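You operate a simulated robot arm through the tools that you are given. There is no shell and no other tool. Be economical: measure what you need, move in short steps, check, and stop when the job is done.

Carry out the task below with a simulated robot arm. There is one attempt and no reset: what you move stays moved.

JOB
Put things in order on the top of the long bench. At the end: the yellow brass oil can stands where the purple cork stood; the red packet (marked "Peas") stands where the black large iron weight (marked "1 kg") stood; the brown apple stands on top of the white mug; the purple cork stands where the red packet stood; the black large iron weight stands where the brown apple stood; whatever was shut is shut again. Leave all else as you found it, and nothing knocked over.
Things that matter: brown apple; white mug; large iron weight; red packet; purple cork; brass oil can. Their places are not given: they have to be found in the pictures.

It is judged by the outcome, as a careful person would: the job done as asked, and still so three seconds after it is handed in. It fails if anything else is knocked over, pushed out of place, dropped, spilled or broken.

ROBOT AND FRAMES
A 6-joint arm with a two-finger parallel gripper, fixed in place. Base frame: the origin is at the foot of the arm, x ahead of it, y to its left, z up; the work surface is at about z = 860. Lengths are in mm, angles in degrees, forces in N, time in s.
With the tool pointing down near the work surface it reaches from about 240 to 640 mm from the base axis. Its first joint turns from -66.0 to 66.0 degrees. Payload 2.7 kg.
Tool frame: the origin (TCP) lies between the finger pads and is the grasp point; the fingertips stand 23 mm ahead of it; z points along the fingers, y is the line along which they close. Largest opening 94 mm; finger width 38, thickness 10; the body of the gripper, 54 by 96 mm, starts 39 mm behind the TCP.
Orientation is told as [roll, pitch, yaw] about the base's x, y, z axes, in that order, counted from this pose: with the fingers straight down and closing along the base's y, the tool's x points along the base's -x, its y along +y and its z along -z.

CONTROLS
- The arm moves only by the tool arm_command. Its argument "targets" is a list of rows, each a list of 7 numbers: the shift along the tool's x, y, z in mm, then the turn, a rotation vector about the tool's x, y, z in degrees, then the gripper command, from -1 (shut) to 1 (fully open), values between in proportion. In form: [[tx, ty, tz, rx, ry, rz, jaw], ...]. A call has 1 to 12 rows; each row shifts and turns the commanded pose from where the row before left it, along the tool's axes as they then stand. Each row takes 0.2 s and may step no farther than 50 mm and 8.6 degrees from the row before; otherwise, or with a gripper value out of range, the whole call is refused. A pose out of reach is approached as far as the arm can. The call stops where the force on the tool passes 40 N (or 10 N more than at its start, if that is more) or the arm is blocked; 0.2 s more then pass. The fingers move at their own pace (about 45 mm/s each) and stop on an object; they squeeze with about 25 N. The grip force told is the motor's: it shows also when the fingers shut on nothing. Time passes only in rows, and 0.2 s behind the last, so rows that do not move let the fingers close. It gives the time, the measured TCP pose, the force on the tool (base axes), the opening and the grip force at its end, in the units of the frame above (readings bear some noise), and new pictures: "pictures" is both (left out), scene, wrist or none.
- Cameras (640 x 400 px; columns grow to the right, rows downward): "scene" is fixed at [61.8, -415.9, 1423.7]; the picture's right is [0.86, -0.51, 0.00], its down [-0.22, -0.36, -0.91] and it looks along [0.47, 0.78, -0.42] (base axes); focal length 317 px, centre (320, 200). "wrist" rides on the gripper at [-39, 0, -44] in the tool frame; the picture's right is [0.00, -1.00, 0.00], its down [0.97, 0.00, -0.24] and it looks along [0.24, 0.00, 0.97] (tool axes); focal length 218 px, centre (320, 200).
- pixel_to_xyz(camera, pixels): for up to 12 pixels [column, row] of the newest picture of that camera ("zoom" is the newest enlarged one), the place [x, y, z] in the base frame of the surface seen there, good to about 2 mm, but the place of the scene camera against the robot may be out by one fixed shift of up to 12 mm in any direction. It takes no simulated time.
- close_up(camera, box): a new picture of the part [left, top, right, bottom] of that camera's present view, enlarged. It takes no simulated time.
- hand_in(): hands the job in; it is judged then, once.

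Work in short steps. Measure before you move; look again where a grasp or a placing could have gone wrong, and mend it. You have 80 turns and 120 pictures in all, those below and enlarged ones among them. Open the gripper and draw the arm clear of the work before you hand the job in, unless the task says otherwise; then end with one line.

The tools are called as a command line: name --pt "numbers of a row" for each row, then --argument value for the rest, lists and objects as JSON in quotes. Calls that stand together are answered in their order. arm_command: Moves the arm, as the interface text tells. Its arguments: {"type":"object","properties":{"targets":{"type":"array","items":{"type":"array","items":{"type":"number"}}},"pictures":{"type":"string","enum":["both","scene","wrist","none"]}},"required":["targets"]} The other tools are called the same way: pixel_to_xyz (camera, pixels) gives the place of the surface under pixels of a picture; close_up (camera, box) takes an enlarged picture of a part of a camera's view; hand_in () hands the job in.

At the start:

```text
time: 0.0
eef_pos: [318.4, 176.3, 1190.3]
orientation: [0.0, 0.0, 0.1]
ft_force: [0.1, -0.4, -0.4]
gripper_width: 93.8
grasp_force: 0.1
```

scene: 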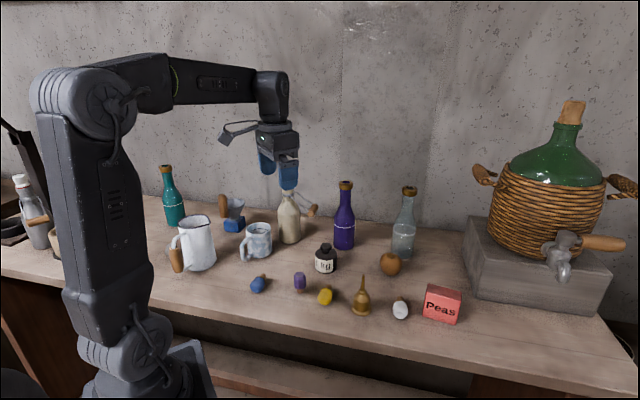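
wrist: 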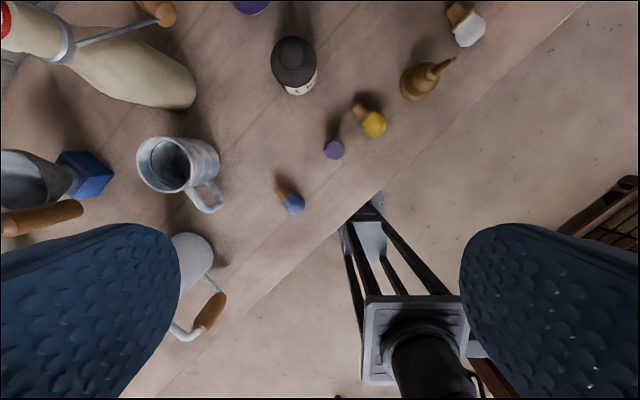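

I'll look at the middle of the bench enlarged to identify the items: the cork is near (300,281), the oil can (361,298), the Peas packet (442,304), the weight (326,258), the apple (391,264) and the mug (258,240).

close_up --camera "scene" --box '[220, 180, 480, 340]'

pixel_to_xyz --camera "wrist" --pixels '[[333, 149], [294, 52], [300, 88], [422, 82], [170, 162], [208, 205], [372, 124], [291, 203], [147, 147], [215, 155], [330, 180], [440, 66]]'

pixel_to_xyz --camera "scene" --pixels '[[300, 275], [326, 247], [326, 270], [361, 300], [258, 230], [391, 262], [391, 254], [442, 290], [441, 308], [325, 296], [400, 309], [362, 281]]'

```text
2.46 times, centred on (350, 260) of scene
```

zoom: 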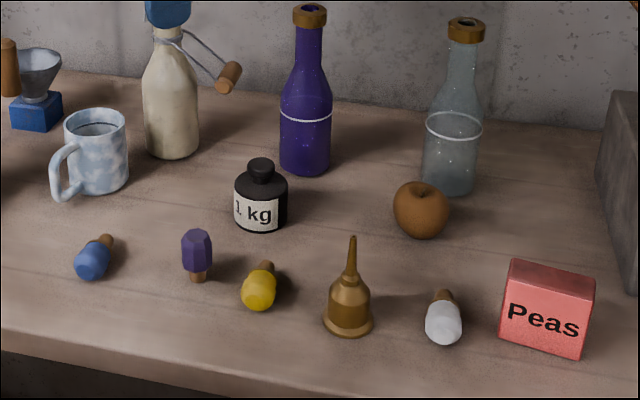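

```text
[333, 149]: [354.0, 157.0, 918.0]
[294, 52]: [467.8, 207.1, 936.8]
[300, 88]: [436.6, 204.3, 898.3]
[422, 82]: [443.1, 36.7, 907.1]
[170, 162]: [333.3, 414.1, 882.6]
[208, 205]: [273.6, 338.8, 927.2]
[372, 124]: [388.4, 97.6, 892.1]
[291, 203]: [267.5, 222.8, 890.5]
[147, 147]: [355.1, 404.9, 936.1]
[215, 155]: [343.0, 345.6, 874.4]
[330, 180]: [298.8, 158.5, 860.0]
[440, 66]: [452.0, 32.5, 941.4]
```

```text
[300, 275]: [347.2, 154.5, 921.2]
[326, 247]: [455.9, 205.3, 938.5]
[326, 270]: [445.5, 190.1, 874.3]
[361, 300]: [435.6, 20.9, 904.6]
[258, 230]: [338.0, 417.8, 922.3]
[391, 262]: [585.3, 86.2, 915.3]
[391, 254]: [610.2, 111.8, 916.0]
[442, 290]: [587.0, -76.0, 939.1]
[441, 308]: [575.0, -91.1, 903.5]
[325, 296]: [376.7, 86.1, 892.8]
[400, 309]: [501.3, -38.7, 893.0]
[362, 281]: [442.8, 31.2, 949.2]
```

The mug at (258,240) is mottled bluish-white and I want to be sure no other white mug exists, so I enlarge the left part.

close_up --camera "scene" --box '[0, 160, 220, 300]'

close_up --camera "scene" --box '[160, 180, 320, 280]'

```text
2.86 times, centred on (110, 230) of scene
```

zoom: 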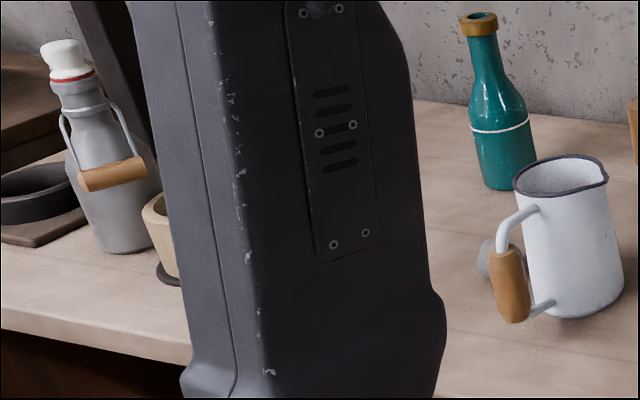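

```text
4.00 times, centred on (240, 230) of scene
```

zoom: 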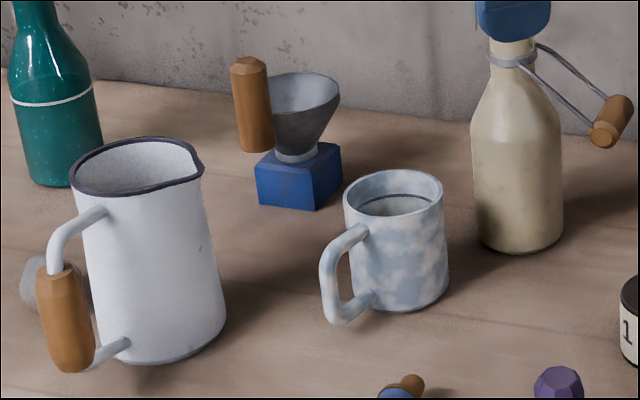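

The mottled mug is the only mug. Plan, which needs no spare spot: apple→mug, weight→apple spot, packet→weight spot, cork→packet spot, can→cork spot. First I move above the right side to measure with the wrist camera.

arm_command --pt "-36 -17 0 0 0 0 1" --pt "-36 -17 0 0 0 0 1" --pt "-36 -17 0 0 0 0 1" --pt "-36 -17 0 0 0 0 1" --pt "-30 -17 0 0 0 0 1" --pt "0 0 0 0 0 0 1"

```text
time: 1.4
eef_pos: [495.5, 91.3, 1189.6]
orientation: [0.0, 0.0, 0.1]
ft_force: [-0.2, -0.8, 0.1]
gripper_width: 94.0
grasp_force: 0.0
```

scene: 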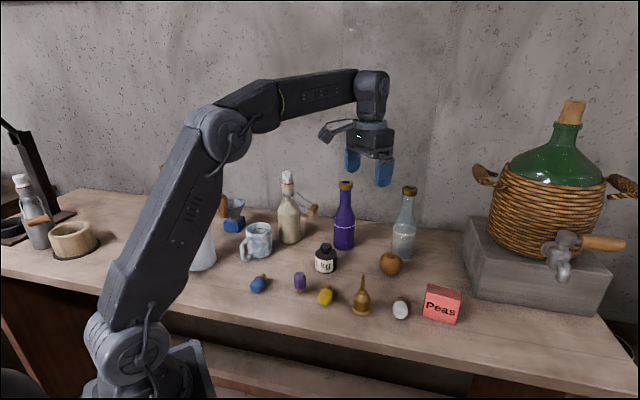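
wrist: 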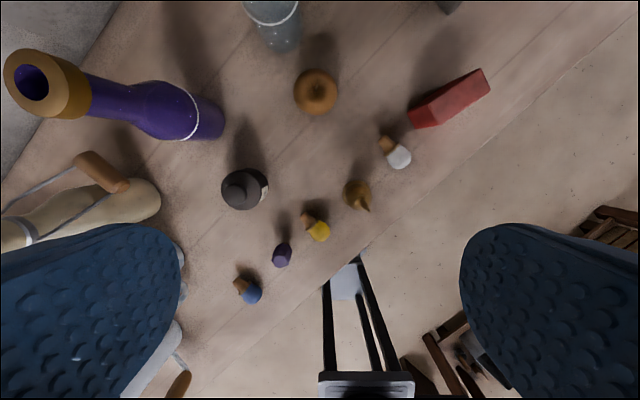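

All items except the mug are visible in the wrist picture; I measure them: apple (315,91), packet (449,98), weight (243,189), can (358,195), cork (282,255), bottle (275,30).

pixel_to_xyz --camera "wrist" --pixels '[[316, 90], [297, 95], [335, 93], [280, 46], [412, 113], [486, 72], [416, 124], [489, 88], [450, 93], [240, 181], [223, 190], [266, 190]]'

pixel_to_xyz --camera "wrist" --pixels '[[282, 250], [282, 260], [357, 190], [366, 209], [346, 190], [369, 190], [318, 232], [399, 156], [251, 293], [275, 245], [293, 255], [300, 40]]'

close_up --camera "wrist" --box '[200, 0, 520, 200]'

close_up --camera "wrist" --box '[210, 150, 450, 300]'

```text
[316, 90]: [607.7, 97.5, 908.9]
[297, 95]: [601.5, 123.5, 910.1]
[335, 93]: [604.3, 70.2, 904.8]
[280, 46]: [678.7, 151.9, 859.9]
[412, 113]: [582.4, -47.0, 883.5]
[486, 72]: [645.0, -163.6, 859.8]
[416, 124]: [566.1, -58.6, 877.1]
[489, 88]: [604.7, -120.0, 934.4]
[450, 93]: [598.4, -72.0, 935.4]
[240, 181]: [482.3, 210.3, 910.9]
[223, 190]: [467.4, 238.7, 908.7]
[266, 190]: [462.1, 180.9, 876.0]
```

```text
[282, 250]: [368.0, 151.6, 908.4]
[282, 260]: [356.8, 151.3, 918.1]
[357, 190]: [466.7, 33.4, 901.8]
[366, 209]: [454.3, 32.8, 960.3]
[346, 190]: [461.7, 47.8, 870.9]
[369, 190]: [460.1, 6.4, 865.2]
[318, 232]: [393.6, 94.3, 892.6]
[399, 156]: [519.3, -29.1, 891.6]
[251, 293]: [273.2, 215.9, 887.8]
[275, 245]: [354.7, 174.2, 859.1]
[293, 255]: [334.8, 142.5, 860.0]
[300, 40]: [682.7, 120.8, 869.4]
```

```text
2.00 times, centred on (360, 100) of wrist
```

zoom: 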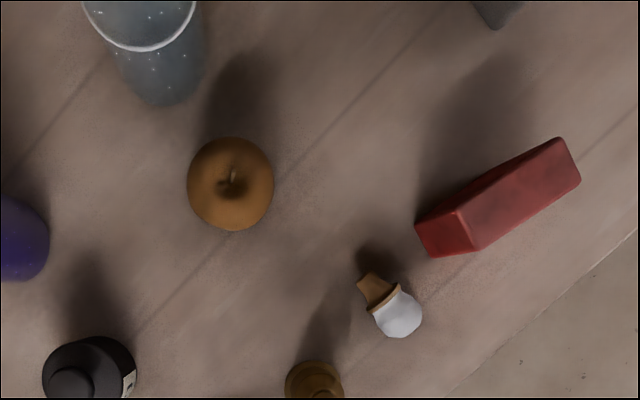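

```text
2.67 times, centred on (330, 225) of wrist
```

zoom: 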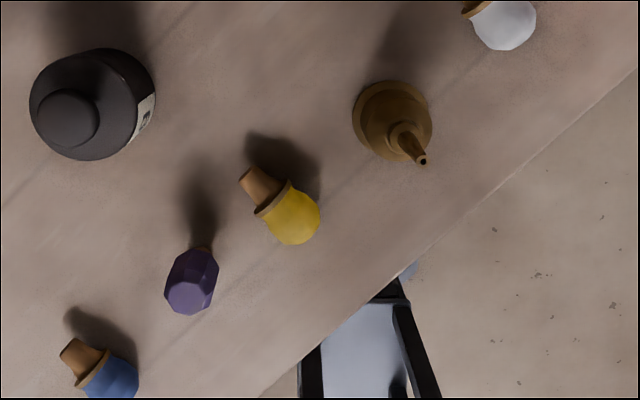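

Apple centre is about (610,97), diameter ~55, with the glass bottle behind it from x≈678. I descend partway and look again to check the clearance.

arm_command --pt "-30 2 40 0 0 0 1" --pt "-30 2 40 0 0 0 1" --pt "-30 2 40 0 0 0 1" --pt "0 0 30 0 0 0 1" --pt "0 0 0 0 0 0 1"

```text
time: 2.6
eef_pos: [584.6, 99.8, 1039.2]
orientation: [0.1, -0.1, 0.1]
ft_force: [-0.4, 0.3, -0.1]
gripper_width: 93.8
grasp_force: 0.0
```

scene: 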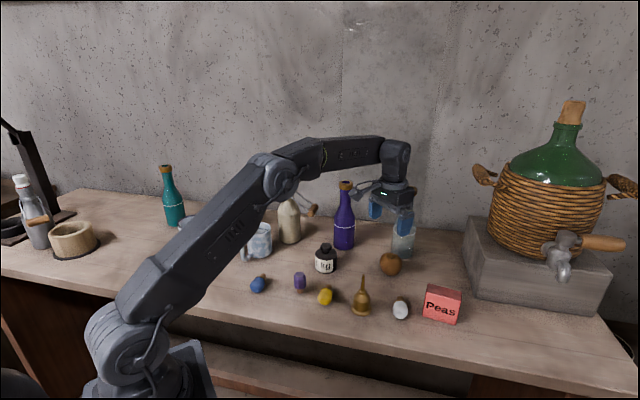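
wrist: 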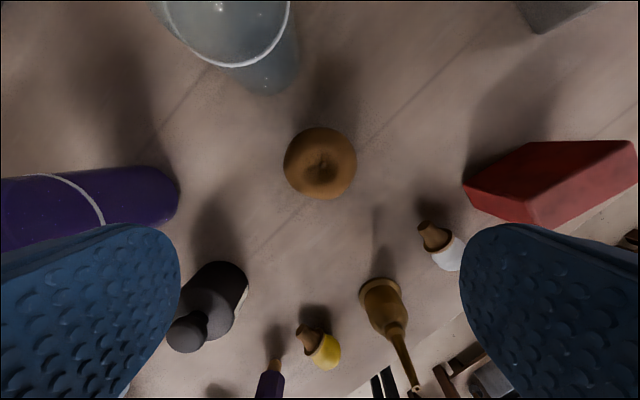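

Apple centre pixel (320,162) gives x≈609.5, y≈99. I check the bottle's near side heights.

pixel_to_xyz --camera "wrist" --pixels '[[265, 92], [290, 75], [240, 66], [286, 30], [230, 20], [285, 163], [356, 163], [320, 135], [320, 190], [250, 85]]'

```text
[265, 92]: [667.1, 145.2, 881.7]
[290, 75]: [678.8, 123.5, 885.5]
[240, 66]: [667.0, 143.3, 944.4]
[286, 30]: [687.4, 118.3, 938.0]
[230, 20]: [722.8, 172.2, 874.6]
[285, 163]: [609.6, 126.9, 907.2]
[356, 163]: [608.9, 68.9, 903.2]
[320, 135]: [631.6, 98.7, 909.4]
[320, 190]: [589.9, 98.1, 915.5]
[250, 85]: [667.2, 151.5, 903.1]
```

The bottle's front is at x≈667, y≈147, so a straight-down grasp at (610,98) clears it. I descend to z≈890 and close.

arm_command --pt "-25 -1.5 30 0 0 0 1" --pt "0 0 35 0 0 0 1" --pt "0 0 35 0 0 0 1" --pt "0 0 30 0 0 0 1" --pt "0 0 19 0 0 0 1" --pt "0 0 0 0 0 0 1"

```text
time: 4.0
eef_pos: [608.8, 98.1, 887.6]
orientation: [-0.1, 0.1, 0.1]
ft_force: [0.4, 0.5, 0.9]
gripper_width: 94.2
grasp_force: 0.1
```

scene: 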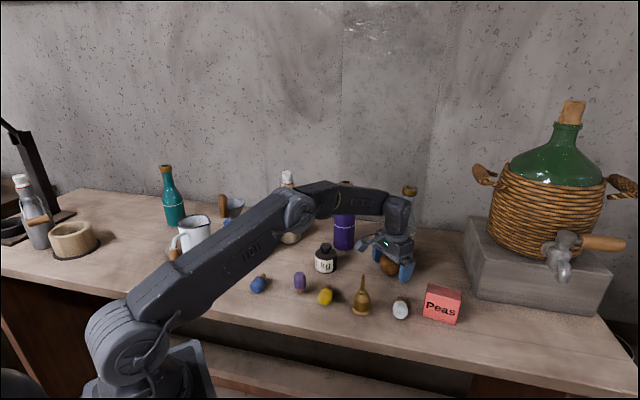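
wrist: 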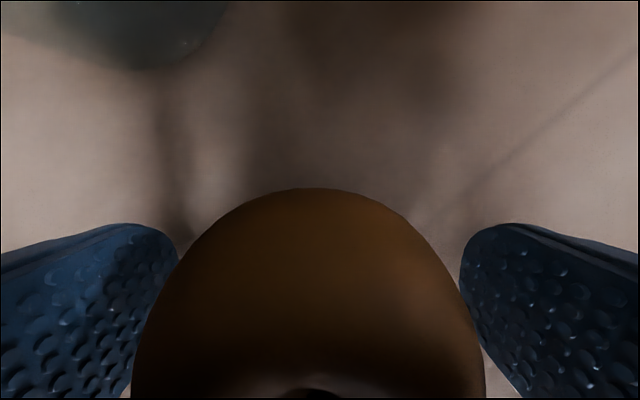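

The apple is centred between the fingers (≈180–470 px). I close and lift.

arm_command --pt "0 0 0 0 0 0 -1" --pt "0 0 0 0 0 0 -1" --pt "0 0 0 0 0 0 -1" --pt "0 0 0 0 0 0 -1" --pictures "none"

arm_command --pt "0 0 -30 0 0 0 -1" --pt "0 0 -40 0 0 0 -1" --pt "0 0 -40 0 0 0 -1" --pt "0 0 -40 0 0 0 -1" --pt "0 0 0 0 0 0 -1" --pictures "wrist"

```text
time: 5.0
eef_pos: [609.0, 96.9, 889.7]
orientation: [0.0, 0.1, 0.1]
ft_force: [0.4, 0.4, 0.1]
gripper_width: 61.3
grasp_force: 24.6
```

```text
time: 6.2
eef_pos: [607.5, 94.0, 1041.1]
orientation: [-0.1, 0.0, 0.1]
ft_force: [-0.3, 1.1, -0.5]
gripper_width: 61.3
grasp_force: 25.2
```

wrist: 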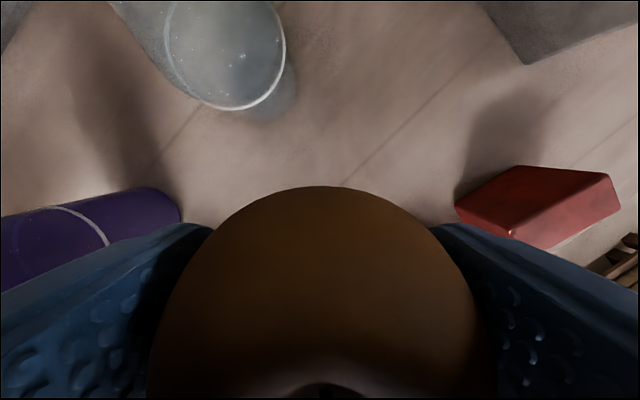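

Apple held (61 mm). I lift high over the bottles, then travel to near the mug to measure it.

arm_command --pt "0 0 -45 0 0 0 -1" --pt "0 0 -45 0 0 0 -1" --pt "0 0 -45 0 0 0 -1" --pt "0 0 -25 0 0 0 -1" --pictures "none"

arm_command --pt "34 29 0 0 0 0 -1" --pt "34 29 0 0 0 0 -1" --pt "34 29 0 0 0 0 -1" --pt "34 29 0 0 0 0 -1" --pt "34 29 0 0 0 0 -1" --pt "34 29 0 0 0 0 -1" --pt "34 29 0 0 0 0 -1" --pt "34 29 0 0 0 0 -1" --pt "34 29 0 0 0 0 -1" --pt "34 29 0 0 0 0 -1" --pt "0 0 0 0 0 0 -1"

```text
time: 7.2
eef_pos: [560.0, 85.8, 1181.1]
orientation: [0.0, 0.1, 0.2]
ft_force: [0.7, -0.1, -0.5]
gripper_width: 61.0
grasp_force: 24.5
out of reach, approached as far as the arm can: row 1, 2, 3, 4
```

```text
time: 9.6
eef_pos: [235.8, 369.3, 1181.4]
orientation: [0.1, 0.1, 0.2]
ft_force: [-0.4, -0.1, -1.1]
gripper_width: 60.8
grasp_force: 25.0
out of reach, approached as far as the arm can: row 10
```

scene: 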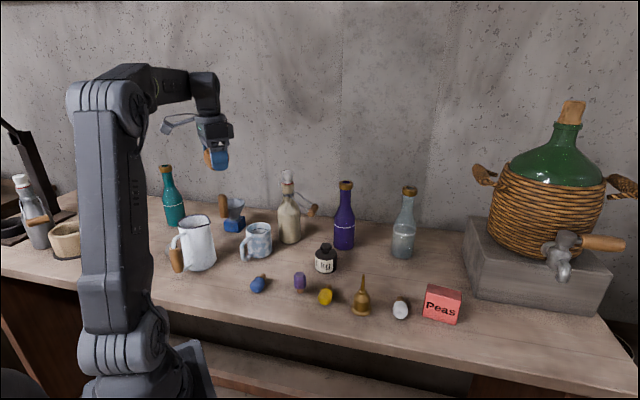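
wrist: 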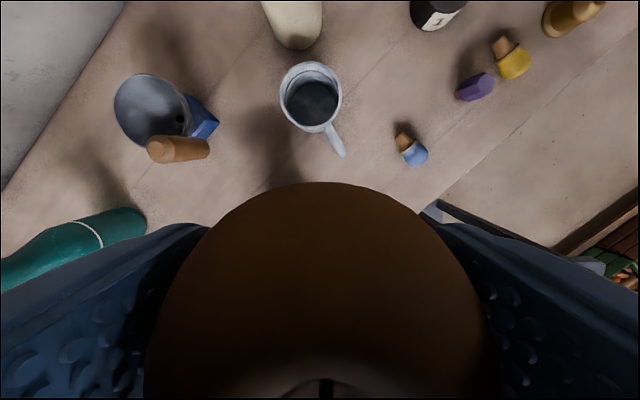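

The mug is at (311,95) in the wrist picture with the jug hidden under the apple. I measure the rim and enlarge.

close_up --camera "wrist" --box '[250, 40, 380, 170]'

pixel_to_xyz --camera "wrist" --pixels '[[281, 97], [284, 97], [341, 97], [338, 97], [311, 64], [311, 67], [311, 124], [311, 128], [311, 95], [342, 154], [290, 75], [333, 75]]'

```text
3.08 times, centred on (315, 105) of wrist
```

zoom: 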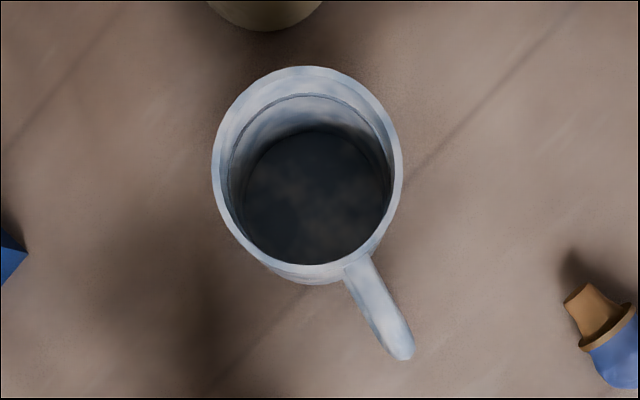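

```text
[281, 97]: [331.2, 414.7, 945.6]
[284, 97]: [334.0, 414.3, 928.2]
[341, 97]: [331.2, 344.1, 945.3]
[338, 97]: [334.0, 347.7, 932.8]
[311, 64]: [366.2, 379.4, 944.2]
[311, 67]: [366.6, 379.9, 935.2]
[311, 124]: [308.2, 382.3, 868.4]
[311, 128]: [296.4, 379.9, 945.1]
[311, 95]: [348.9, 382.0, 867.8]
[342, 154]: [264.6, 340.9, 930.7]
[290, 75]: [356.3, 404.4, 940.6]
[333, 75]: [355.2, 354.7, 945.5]
```

Outer rim ≈70 mm at z≈946, centre (331,379.5); the apple is ~61 mm. I need the inner profile to see whether the apple would seat on the rim or sink, so I sample across it finely.

close_up --camera "wrist" --box '[276, 58, 346, 134]'

pixel_to_xyz --camera "zoom" --pixels '[[110, 200], [120, 200], [130, 200], [140, 200], [150, 200], [160, 200], [320, 60], [320, 75], [320, 90], [320, 105], [320, 130], [320, 345]]'

```text
5.26 times, centred on (311, 96) of wrist
```

zoom: 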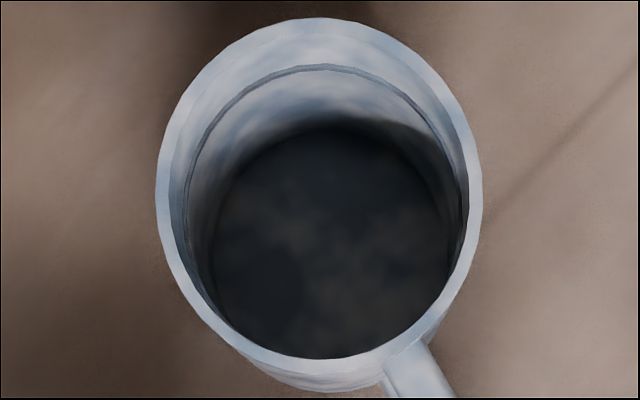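

```text
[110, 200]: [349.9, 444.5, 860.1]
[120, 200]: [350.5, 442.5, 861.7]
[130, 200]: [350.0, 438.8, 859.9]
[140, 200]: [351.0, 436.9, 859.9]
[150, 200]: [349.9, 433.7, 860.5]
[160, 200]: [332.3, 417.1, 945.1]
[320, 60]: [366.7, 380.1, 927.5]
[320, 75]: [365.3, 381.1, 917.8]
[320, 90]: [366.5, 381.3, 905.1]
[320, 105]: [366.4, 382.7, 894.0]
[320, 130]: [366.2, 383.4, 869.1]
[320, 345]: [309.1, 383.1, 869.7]
```

The mug's inner bore (~70 mm) is wider than the 61 mm apple, so it may not be the right vessel; there is also a greyish object hidden beside the jug near scene (172,250). I enlarge and measure that.

close_up --camera "scene" --box '[150, 200, 230, 280]'

pixel_to_xyz --camera "scene" --pixels '[[172, 246], [197, 250], [195, 222], [178, 262], [170, 240], [183, 221], [211, 222]]'

```text
5.00 times, centred on (190, 240) of scene
```

zoom: 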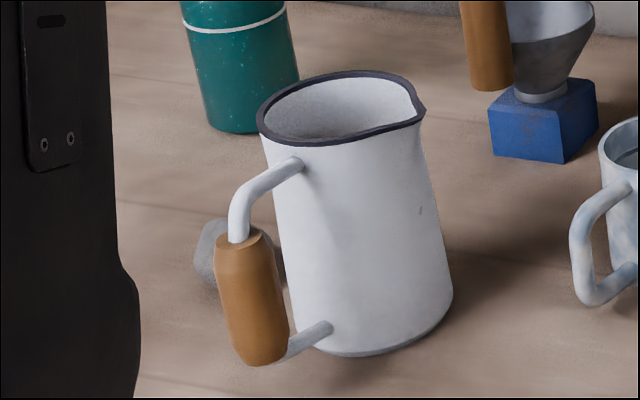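

```text
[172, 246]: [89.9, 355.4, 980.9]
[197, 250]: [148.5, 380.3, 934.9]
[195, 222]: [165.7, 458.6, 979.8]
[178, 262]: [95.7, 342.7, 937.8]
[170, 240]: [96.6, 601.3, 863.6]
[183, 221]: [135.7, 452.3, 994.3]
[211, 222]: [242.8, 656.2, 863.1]
```

That grey thing lies out of the arm's reach, so the mottled mug is the target. I go above it and check the cream bottle's clearance as well.

arm_command --pt "-47 5 0 0 0 0 -1" --pt "-47 5 20 0 0 0 -1" --pt "0 0 40 0 0 0 -1" --pt "0 0 40 0 0 0 -1" --pt "0 0 0 0 0 0 -1"

```text
refused: row 2 steps farther than a row can; nothing moved
```

Row 2 was slightly too long; I split it.

arm_command --pt "-47 5 0 0 0 0 -1" --pt "-47 5 0 0 0 0 -1" --pt "0 0 45 0 0 0 -1" --pt "0 0 45 0 0 0 -1" --pt "0 0 0 0 0 0 -1"

```text
time: 10.8
eef_pos: [330.2, 381.2, 1092.3]
orientation: [0.1, 0.0, 0.2]
ft_force: [-0.4, -0.1, -1.8]
gripper_width: 61.1
grasp_force: 24.8
```

scene: 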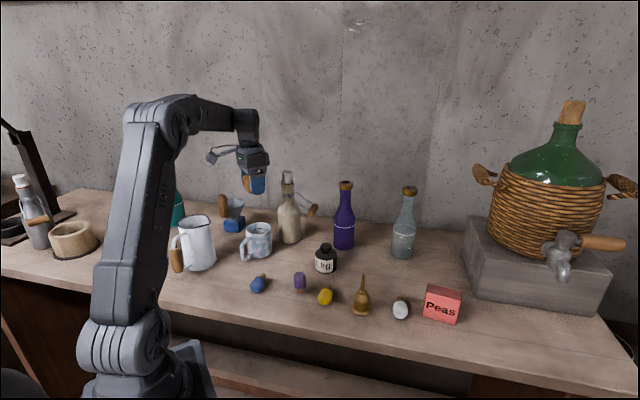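
wrist: 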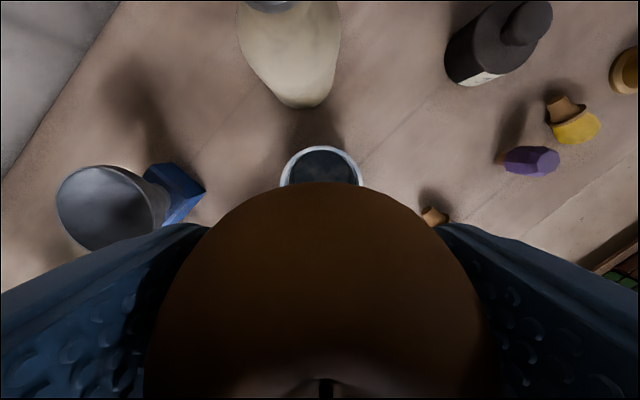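

The mug (321 col) is aligned in y. I check bottle and mill positions and the mug's far rim.

pixel_to_xyz --camera "wrist" --pixels '[[290, 100], [265, 20], [310, 20], [100, 190], [165, 210], [321, 147], [283, 170], [361, 170], [321, 152], [270, 2]]'

```text
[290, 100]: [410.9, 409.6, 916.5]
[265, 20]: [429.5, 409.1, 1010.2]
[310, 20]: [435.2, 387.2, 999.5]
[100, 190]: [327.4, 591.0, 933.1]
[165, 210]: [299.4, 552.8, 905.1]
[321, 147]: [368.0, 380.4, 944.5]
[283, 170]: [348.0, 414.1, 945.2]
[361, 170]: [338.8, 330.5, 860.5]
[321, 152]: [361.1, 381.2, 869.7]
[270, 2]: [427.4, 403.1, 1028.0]
```

All clear. I descend to 988, then creep down watching the force.

arm_command --pt "0 0 40 0 0 0 -1" --pt "0 0 40 0 0 0 -1" --pt "0 0 20 0 0 0 -1" --pt "0 0 4 0 0 0 -1" --pt "0 0 0 0 0 0 -1" --pictures "none"

arm_command --pt "0 0 4 0 0 0 -1" --pt "0 0 3 0 0 0 -1" --pt "0 0 3 0 0 0 -1" --pt "0 0 2 0 0 0 -1" --pt "0 0 0 0 0 0 -1"

```text
time: 12.0
eef_pos: [329.3, 379.4, 988.0]
orientation: [0.0, 0.1, 0.2]
ft_force: [-0.3, 0.0, -0.7]
gripper_width: 60.8
grasp_force: 25.6
```

```text
time: 13.2
eef_pos: [331.4, 380.1, 977.0]
orientation: [0.1, 0.0, 0.1]
ft_force: [-0.5, -0.1, -0.1]
gripper_width: 60.9
grasp_force: 24.7
```

scene: 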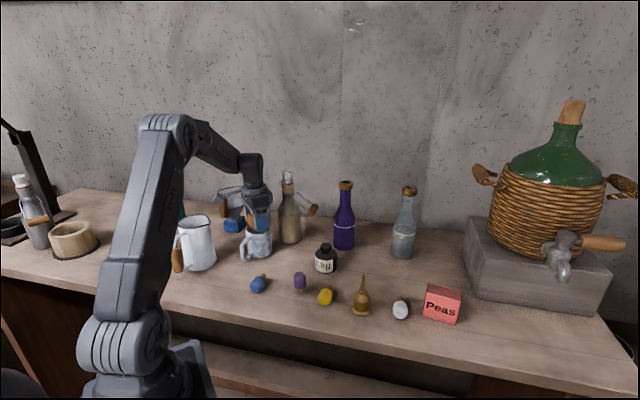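
wrist: 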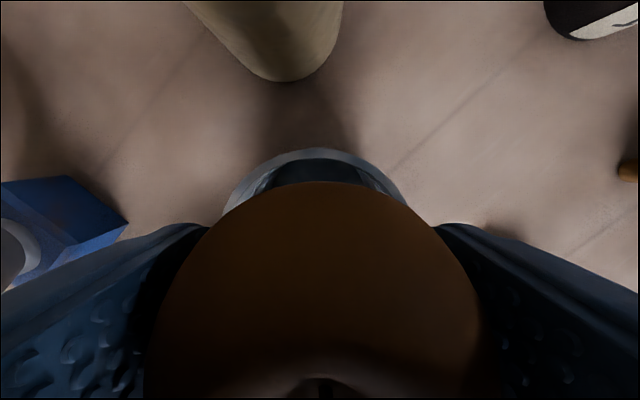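

No contact yet at 977; I go on in small steps, to 971 (tips stay just above the rim).

arm_command --pt "0 0 2 0 0 0 -1" --pt "0 0 2 0 0 0 -1" --pt "0 0 2 0 0 0 -1" --pt "0 0 0 0 0 0 -1" --pictures "wrist"

close_up --camera "scene" --box '[220, 170, 300, 270]'

```text
time: 14.2
eef_pos: [331.0, 378.9, 971.9]
orientation: [0.2, -0.1, 0.1]
ft_force: [1.7, 0.3, 14.9]
gripper_width: 59.8
grasp_force: 24.9
```

wrist: 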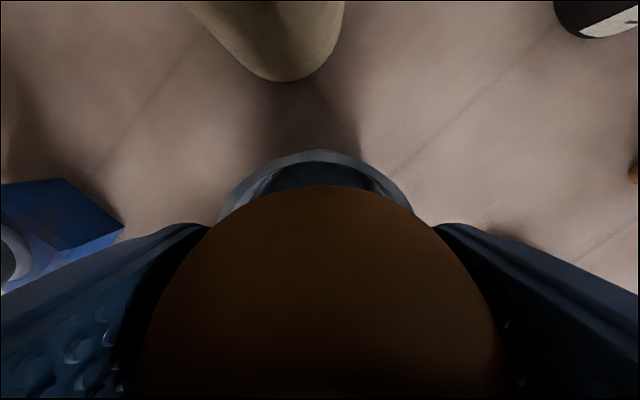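

```text
4.00 times, centred on (260, 220) of scene
```

zoom: 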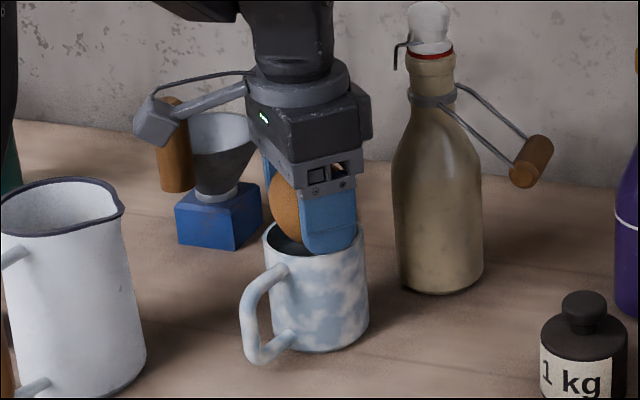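

Contact appeared (14.9 N) with the apple bottom at about rim height, and the apple shifted in the hand, so the mug top supports it. I ease up 2 mm, then open slowly.

arm_command --pt "0 0 -1.5 0 0 0 -1" --pt "0 0 0 0 0 0 -1" --pictures "wrist"

```text
time: 14.8
eef_pos: [331.1, 377.6, 970.3]
orientation: [-0.1, 0.1, 0.1]
ft_force: [2.7, 2.1, 5.9]
gripper_width: 59.2
grasp_force: 25.4
```

wrist: 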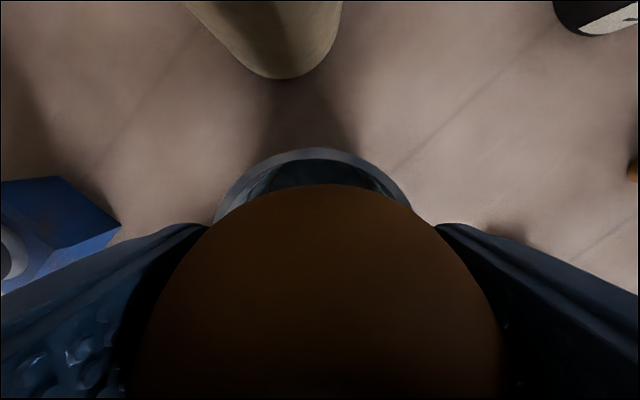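

The apple and mug are within ~2 mm of aligned. I open the fingers and look.

arm_command --pt "0 1.5 -1 0 0 0 -1" --pt "0 0 0 0 0 0 0.4" --pt "0 0 0 0 0 0 0.7" --pt "0 0 0 0 0 0 1" --pt "0 0 0 0 0 0 1"

close_up --camera "scene" --box '[220, 170, 300, 270]'

```text
time: 16.0
eef_pos: [330.8, 379.9, 973.1]
orientation: [0.0, -0.1, 0.2]
ft_force: [0.5, 0.6, 0.1]
gripper_width: 94.4
grasp_force: 0.1
```

scene: 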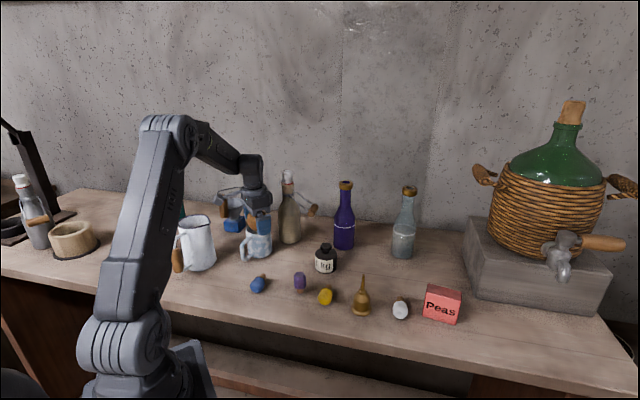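
wrist: 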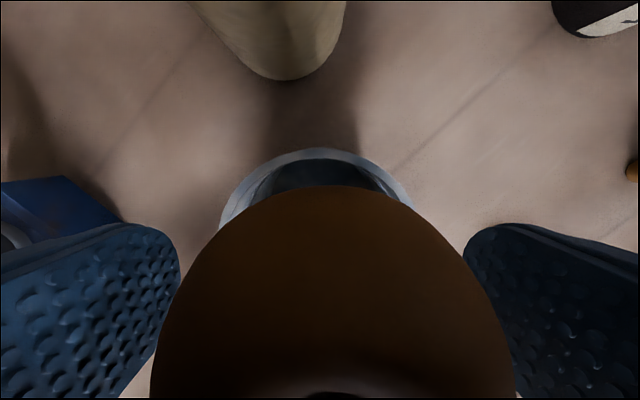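

```text
4.00 times, centred on (260, 220) of scene
```

zoom: 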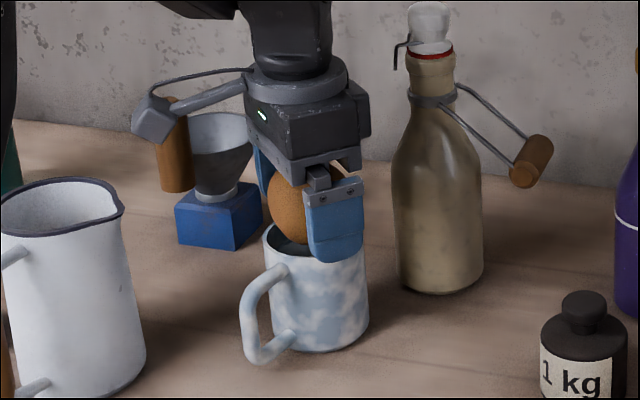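

The apple stands on the mug. I also measure the stalk sticking out of the gripper (zoom (150,115)) so I know its clearance.

pixel_to_xyz --camera "zoom" --pixels '[[150, 115], [140, 128], [165, 105], [210, 97], [240, 90], [180, 80], [300, 110], [290, 215], [350, 120]]'

arm_command --pt "0 0 -40 0 0 0 1" --pt "0 0 -40 0 0 0 1" --pt "0 0 -40 0 0 0 1" --pt "0 0 -40 0 0 0 1" --pt "0 0 0 0 0 0 1"

```text
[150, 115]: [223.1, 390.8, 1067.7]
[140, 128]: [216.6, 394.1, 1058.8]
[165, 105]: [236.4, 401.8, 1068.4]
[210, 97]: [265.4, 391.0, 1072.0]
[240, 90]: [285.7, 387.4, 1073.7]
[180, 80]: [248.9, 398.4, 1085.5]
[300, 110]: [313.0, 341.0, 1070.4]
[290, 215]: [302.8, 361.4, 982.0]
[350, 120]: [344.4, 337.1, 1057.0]
```

```text
time: 17.2
eef_pos: [331.4, 379.9, 1134.5]
orientation: [-0.1, 0.0, 0.1]
ft_force: [-0.2, -0.2, 0.7]
gripper_width: 94.1
grasp_force: 0.1
```

scene: 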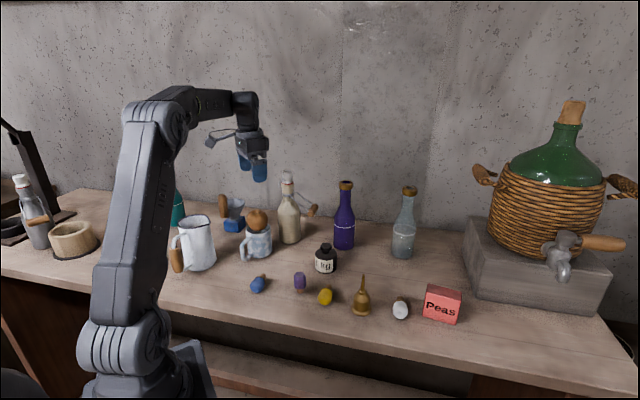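
wrist: 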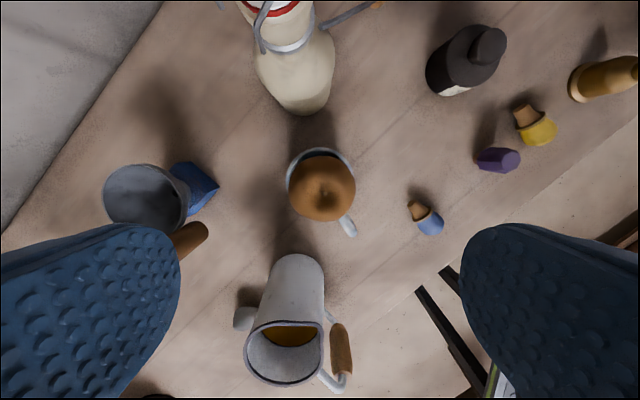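

The apple rests well on the mug. Next, the weight: I move above it to measure.

arm_command --pt "-10 -45 0 0 0 0 1" --pt "-20 -45 0 0 0 0 1" --pt "-30 -38 0 0 0 0 1" --pt "-25 -40 0 0 0 0 1" --pt "-15 -7 20 0 0 0 1" --pt "0 0 0 0 0 0 1" --pictures "wrist"

```text
time: 18.6
eef_pos: [431.0, 203.4, 1111.3]
orientation: [0.0, 0.0, 0.2]
ft_force: [0.4, -0.2, -0.2]
gripper_width: 93.9
grasp_force: 0.0
```

wrist: 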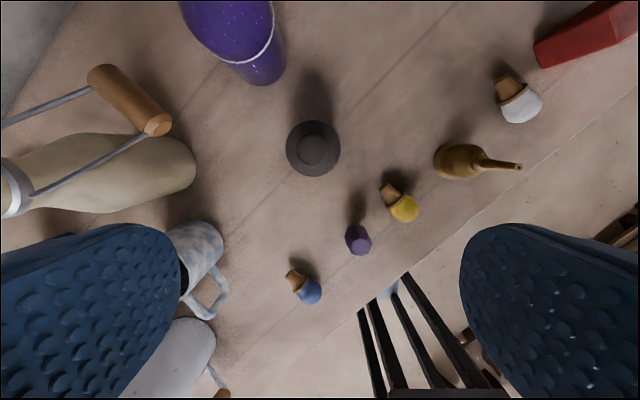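

The weight is nearly straight below the camera at (313,148); I sample its edges along with the purple bottle and cork.

pixel_to_xyz --camera "wrist" --pixels '[[289, 148], [337, 148], [313, 124], [313, 172], [313, 145], [255, 80], [282, 65], [358, 240], [358, 228], [313, 175], [286, 150], [340, 150]]'

close_up --camera "wrist" --box '[270, 110, 400, 270]'

```text
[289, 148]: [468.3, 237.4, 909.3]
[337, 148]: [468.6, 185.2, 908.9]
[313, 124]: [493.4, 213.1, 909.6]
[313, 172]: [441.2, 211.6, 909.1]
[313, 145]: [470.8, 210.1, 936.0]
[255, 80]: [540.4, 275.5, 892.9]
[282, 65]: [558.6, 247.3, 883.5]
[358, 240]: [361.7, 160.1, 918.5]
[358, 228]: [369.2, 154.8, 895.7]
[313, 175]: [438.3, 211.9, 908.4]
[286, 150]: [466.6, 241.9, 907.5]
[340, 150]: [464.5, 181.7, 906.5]
```

```text
2.50 times, centred on (335, 190) of wrist
```

zoom: 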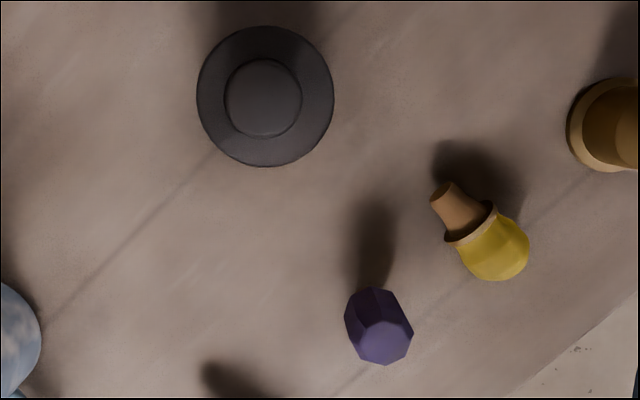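

Weight centre ≈ (466.5,211.5), Ø60, body top 910, knob top 936. I descend to z≈901 and grip the body.

arm_command --pt "-35.5 8 0 0 0 0 1" --pt "0 0 45 0 0 0 1" --pt "0 0 45 0 0 0 1" --pt "0 0 45 0 0 0 1" --pt "0 0 45 0 0 0 1" --pt "0 0 0 0 0 0 1" --pictures "wrist"

```text
time: 20.0
eef_pos: [467.5, 212.9, 934.3]
orientation: [0.0, 0.0, 0.0]
ft_force: [0.2, -0.2, -0.4]
gripper_width: 94.1
grasp_force: 0.1
```

wrist: 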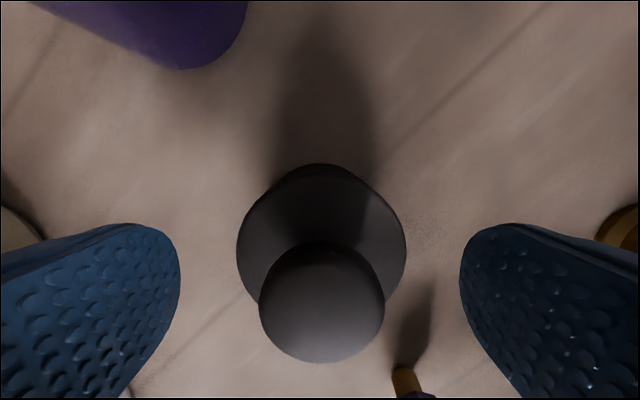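

Well centred (col 321). Down 32 mm and close.

arm_command --pt "0 0 20 0 0 0 1" --pt "0 0 12 0 0 0 1" --pt "0 0 0 0 0 0 -1" --pt "0 0 0 0 0 0 -1" --pt "0 0 0 0 0 0 -1" --pt "0 0 0 0 0 0 -1" --pictures "none"

arm_command --pt "0 0 -15 0 0 0 -1" --pt "0 0 -30 0 0 0 -1" --pt "0 0 -30 0 0 0 -1" --pt "0 0 -30 0 0 0 -1" --pt "0 0 0 0 0 0 -1"

```text
time: 21.4
eef_pos: [467.0, 213.6, 901.2]
orientation: [0.0, 0.0, 0.1]
ft_force: [0.6, -3.9, -0.2]
gripper_width: 58.8
grasp_force: 25.2
```

```text
time: 22.6
eef_pos: [466.4, 213.6, 1004.3]
orientation: [0.0, 0.1, 0.0]
ft_force: [0.7, -0.3, -9.9]
gripper_width: 59.0
grasp_force: 24.9
```

scene: 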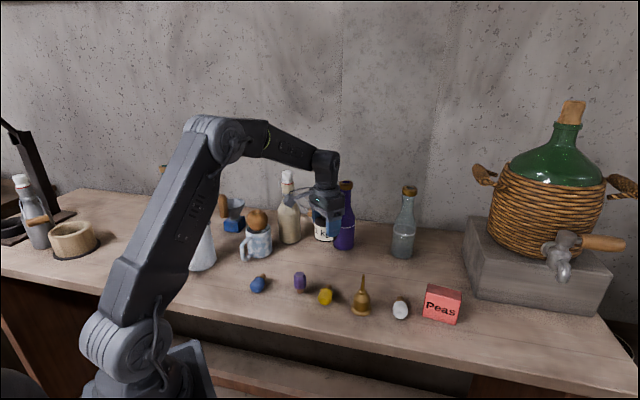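
wrist: 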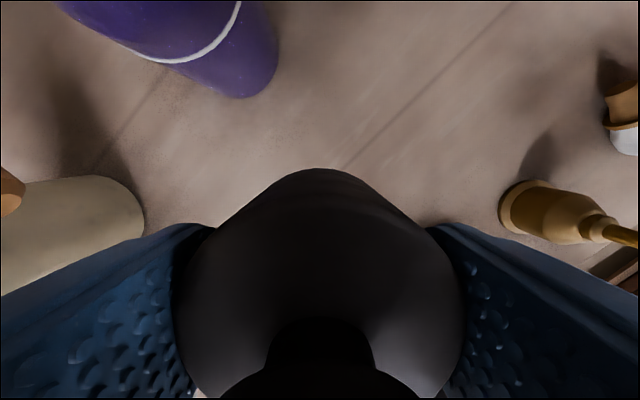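

Weight held (≈10 N load). I travel to above the apple's old place (610.5,98).

arm_command --pt "-36 -29 0 0 0 0 -1" --pt "-36 -29 0 0 0 0 -1" --pt "-36 -29 0 0 0 0 -1" --pt "-36 -28.5 0 0 0 0 -1" --pt "0 0 40 0 0 0 -1" --pt "0 0 40 0 0 0 -1" --pt "0 0 0 0 0 0 -1"

```text
time: 24.2
eef_pos: [610.0, 98.6, 922.4]
orientation: [0.1, 0.0, 0.2]
ft_force: [0.2, 0.8, -10.0]
gripper_width: 59.1
grasp_force: 24.8
```

scene: 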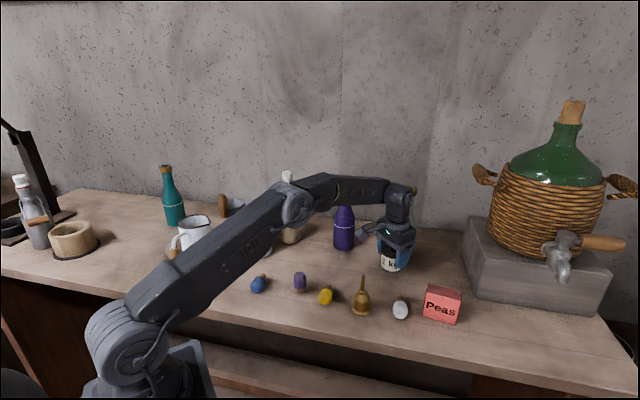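
wrist: 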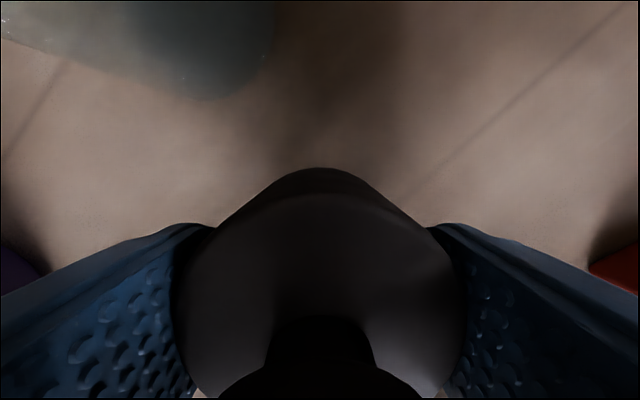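

The weight hangs about 20 mm above the spot; I lower gently until the load comes off.

arm_command --pt "0 0 12 0 0 0 -1" --pt "0 0 5 0 0 0 -1" --pt "0 0 2 0 0 0 -1" --pt "0 0 2 0 0 0 -1" --pt "0 0 0 0 0 0 -1" --pictures "none"

```text
time: 25.4
eef_pos: [610.8, 97.8, 903.2]
orientation: [-0.1, 0.1, 0.0]
ft_force: [-0.4, 0.5, -9.5]
gripper_width: 58.7
grasp_force: 24.6
```

Still carrying the full load at 903; a few more millimetres.

arm_command --pt "0 0 1 0 0 0 -1" --pt "0 0 1 0 0 0 -1" --pt "0 0 0 0 0 0 -1" --pictures "none"

```text
time: 26.2
eef_pos: [610.6, 98.5, 902.6]
orientation: [0.0, -0.1, 0.1]
ft_force: [0.2, -0.3, -9.9]
gripper_width: 59.0
grasp_force: 24.9
```

Load still on; two more millimetres.

arm_command --pt "0 0 1 0 0 0 -1" --pt "0 0 1 0 0 0 -1" --pt "0 0 0 0 0 0 -1" --pictures "none"

```text
time: 27.0
eef_pos: [610.2, 98.5, 899.4]
orientation: [0.0, 0.0, 0.1]
ft_force: [-1.0, -0.4, -7.8]
gripper_width: 58.8
grasp_force: 25.4
```

The load begins to come off (−7.8 N), so the weight is touching. I release and rise.

arm_command --pt "0 0 0.7 0 0 0 -1" --pt "0 0 0 0 0 0 0.5" --pt "0 0 0 0 0 0 1" --pt "0 0 0 0 0 0 1" --pt "0 0 0 0 0 0 1" --pictures "none"

arm_command --pt "0 0 -30 0 0 0 1" --pt "0 0 -40 0 0 0 1" --pt "10 0 -45 0 0 0 1" --pt "20 -30 -25 0 0 0 1" --pt "20 -40 0 0 0 0 1" --pt "10 -40 0 0 0 0 1" --pt "0 -40 0 0 0 0 1" --pt "0 0 0 0 0 0 1"

```text
time: 28.2
eef_pos: [610.1, 97.8, 900.8]
orientation: [0.1, 0.1, 0.1]
ft_force: [-0.4, -0.3, 0.4]
gripper_width: 94.0
grasp_force: 0.1
```

```text
time: 30.0
eef_pos: [551.5, -49.8, 1039.8]
orientation: [0.0, 0.0, 0.2]
ft_force: [0.8, -0.3, -0.5]
gripper_width: 94.1
grasp_force: 0.0
```

scene: 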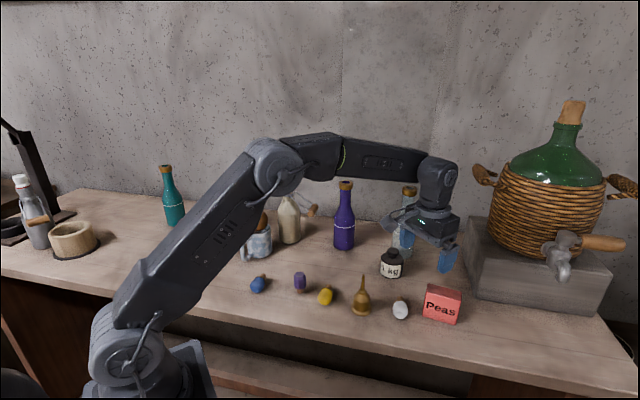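
wrist: 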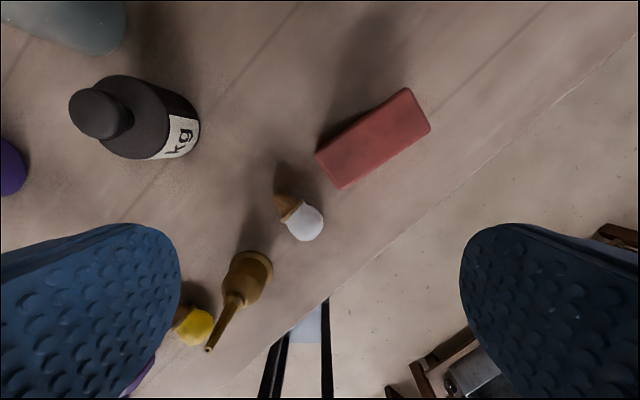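

The weight stands in the apple's place. The packet's top face is visible with corners near (408,88),(430,128),(342,188),(317,154); I enlarge and measure.

close_up --camera "wrist" --box '[260, 70, 460, 250]'

pixel_to_xyz --camera "wrist" --pixels '[[407, 91], [428, 127], [342, 186], [319, 155], [373, 138], [414, 105], [331, 170], [364, 118], [386, 156], [302, 222], [295, 205], [282, 203]]'

```text
2.22 times, centred on (360, 160) of wrist
```

zoom: 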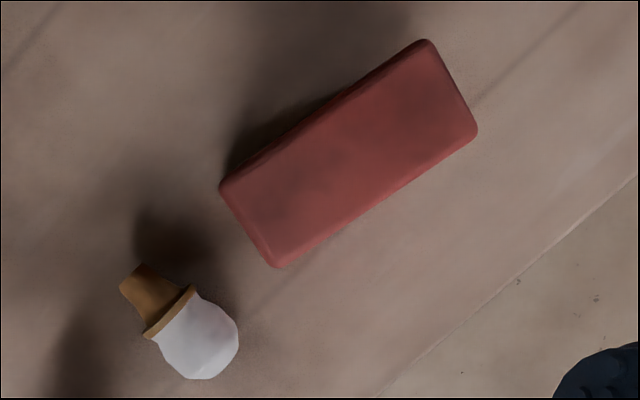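

```text
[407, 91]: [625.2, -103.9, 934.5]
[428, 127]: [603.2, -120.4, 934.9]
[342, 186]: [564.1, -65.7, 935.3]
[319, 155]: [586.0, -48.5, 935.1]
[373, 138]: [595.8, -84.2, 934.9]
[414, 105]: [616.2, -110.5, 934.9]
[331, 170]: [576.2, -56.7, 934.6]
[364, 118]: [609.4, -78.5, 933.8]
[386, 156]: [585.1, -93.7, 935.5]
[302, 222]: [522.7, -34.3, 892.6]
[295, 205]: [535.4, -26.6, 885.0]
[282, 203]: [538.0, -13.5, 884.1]
```

Packet: centre (594.6,−84.7), 68×28 mm, long axis at −54.5°, top z≈935. I centre over it and turn +54.5° about the tool z so the fingers close across the 28 mm thickness.

arm_command --pt "-22 -17.5 0 0 0 0 1" --pt "-21 -17.5 0 0 0 0 1" --pt "0 0 0 0 0 7.8 1" --pt "0 0 0 0 0 7.8 1" --pt "0 0 0 0 0 7.8 1" --pt "0 0 0 0 0 7.8 1" --pt "0 0 0 0 0 7.8 1" --pt "0 0 0 0 0 7.8 1" --pt "0 0 0 0 0 7.7 1" --pt "0 0 35 0 0 0 1" --pt "0 0 0 0 0 0 1"

```text
time: 32.4
eef_pos: [591.9, -85.0, 1005.1]
orientation: [0.0, 0.1, -54.5]
ft_force: [0.7, -0.2, -0.4]
gripper_width: 94.1
grasp_force: 0.1
```

scene: 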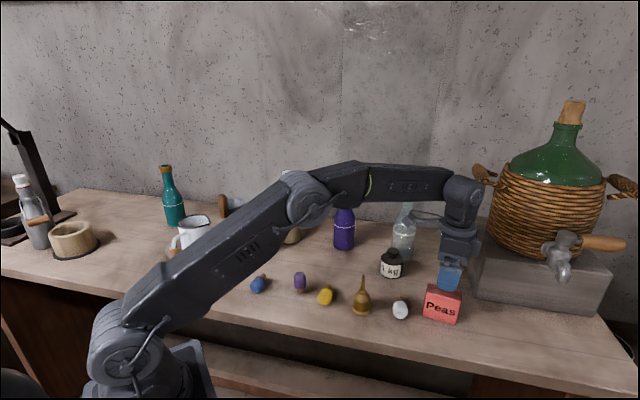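
wrist: 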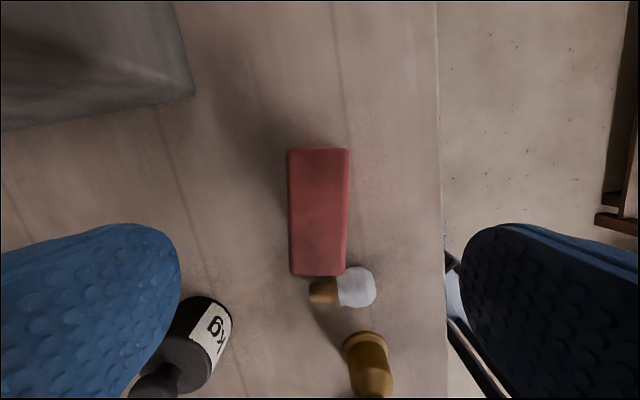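

The packet is centred (col 319) and square to the fingers. Quick check of the stone block's near corner before descending.

pixel_to_xyz --camera "wrist" --pixels '[[193, 92], [100, 115], [175, 10], [30, 125], [318, 212], [318, 270], [318, 152]]'

```text
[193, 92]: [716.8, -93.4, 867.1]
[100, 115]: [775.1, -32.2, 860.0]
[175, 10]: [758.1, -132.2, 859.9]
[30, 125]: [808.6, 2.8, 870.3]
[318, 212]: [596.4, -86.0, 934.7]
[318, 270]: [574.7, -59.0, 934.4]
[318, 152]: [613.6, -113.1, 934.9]
```

Clear (block from x≈716). Descend 100 mm and grip.

arm_command --pt "-1 1.5 40 0 0 0 1" --pt "0 0 40 0 0 0 1" --pt "0 0 20 0 0 0 1" --pt "0 0 0 0 0 0 -1" --pt "0 0 0 0 0 0 -1" --pt "0 0 0 0 0 0 -1" --pt "0 0 0 0 0 0 -1" --pt "0 0 0 0 0 0 -1" --pictures "wrist"

```text
time: 34.2
eef_pos: [594.7, -84.7, 906.4]
orientation: [0.0, 0.1, -54.4]
ft_force: [-0.4, -0.1, -0.1]
gripper_width: 33.5
grasp_force: 24.9
```

wrist: 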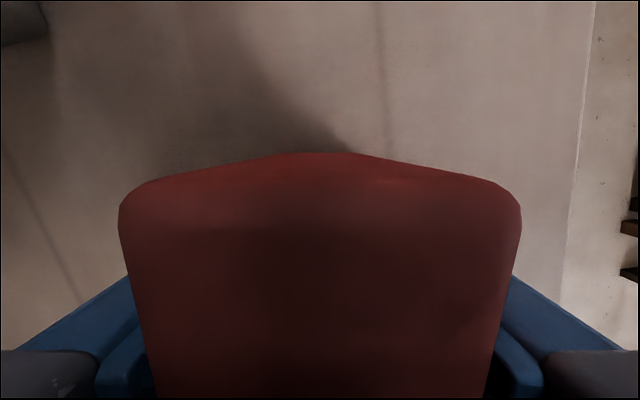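

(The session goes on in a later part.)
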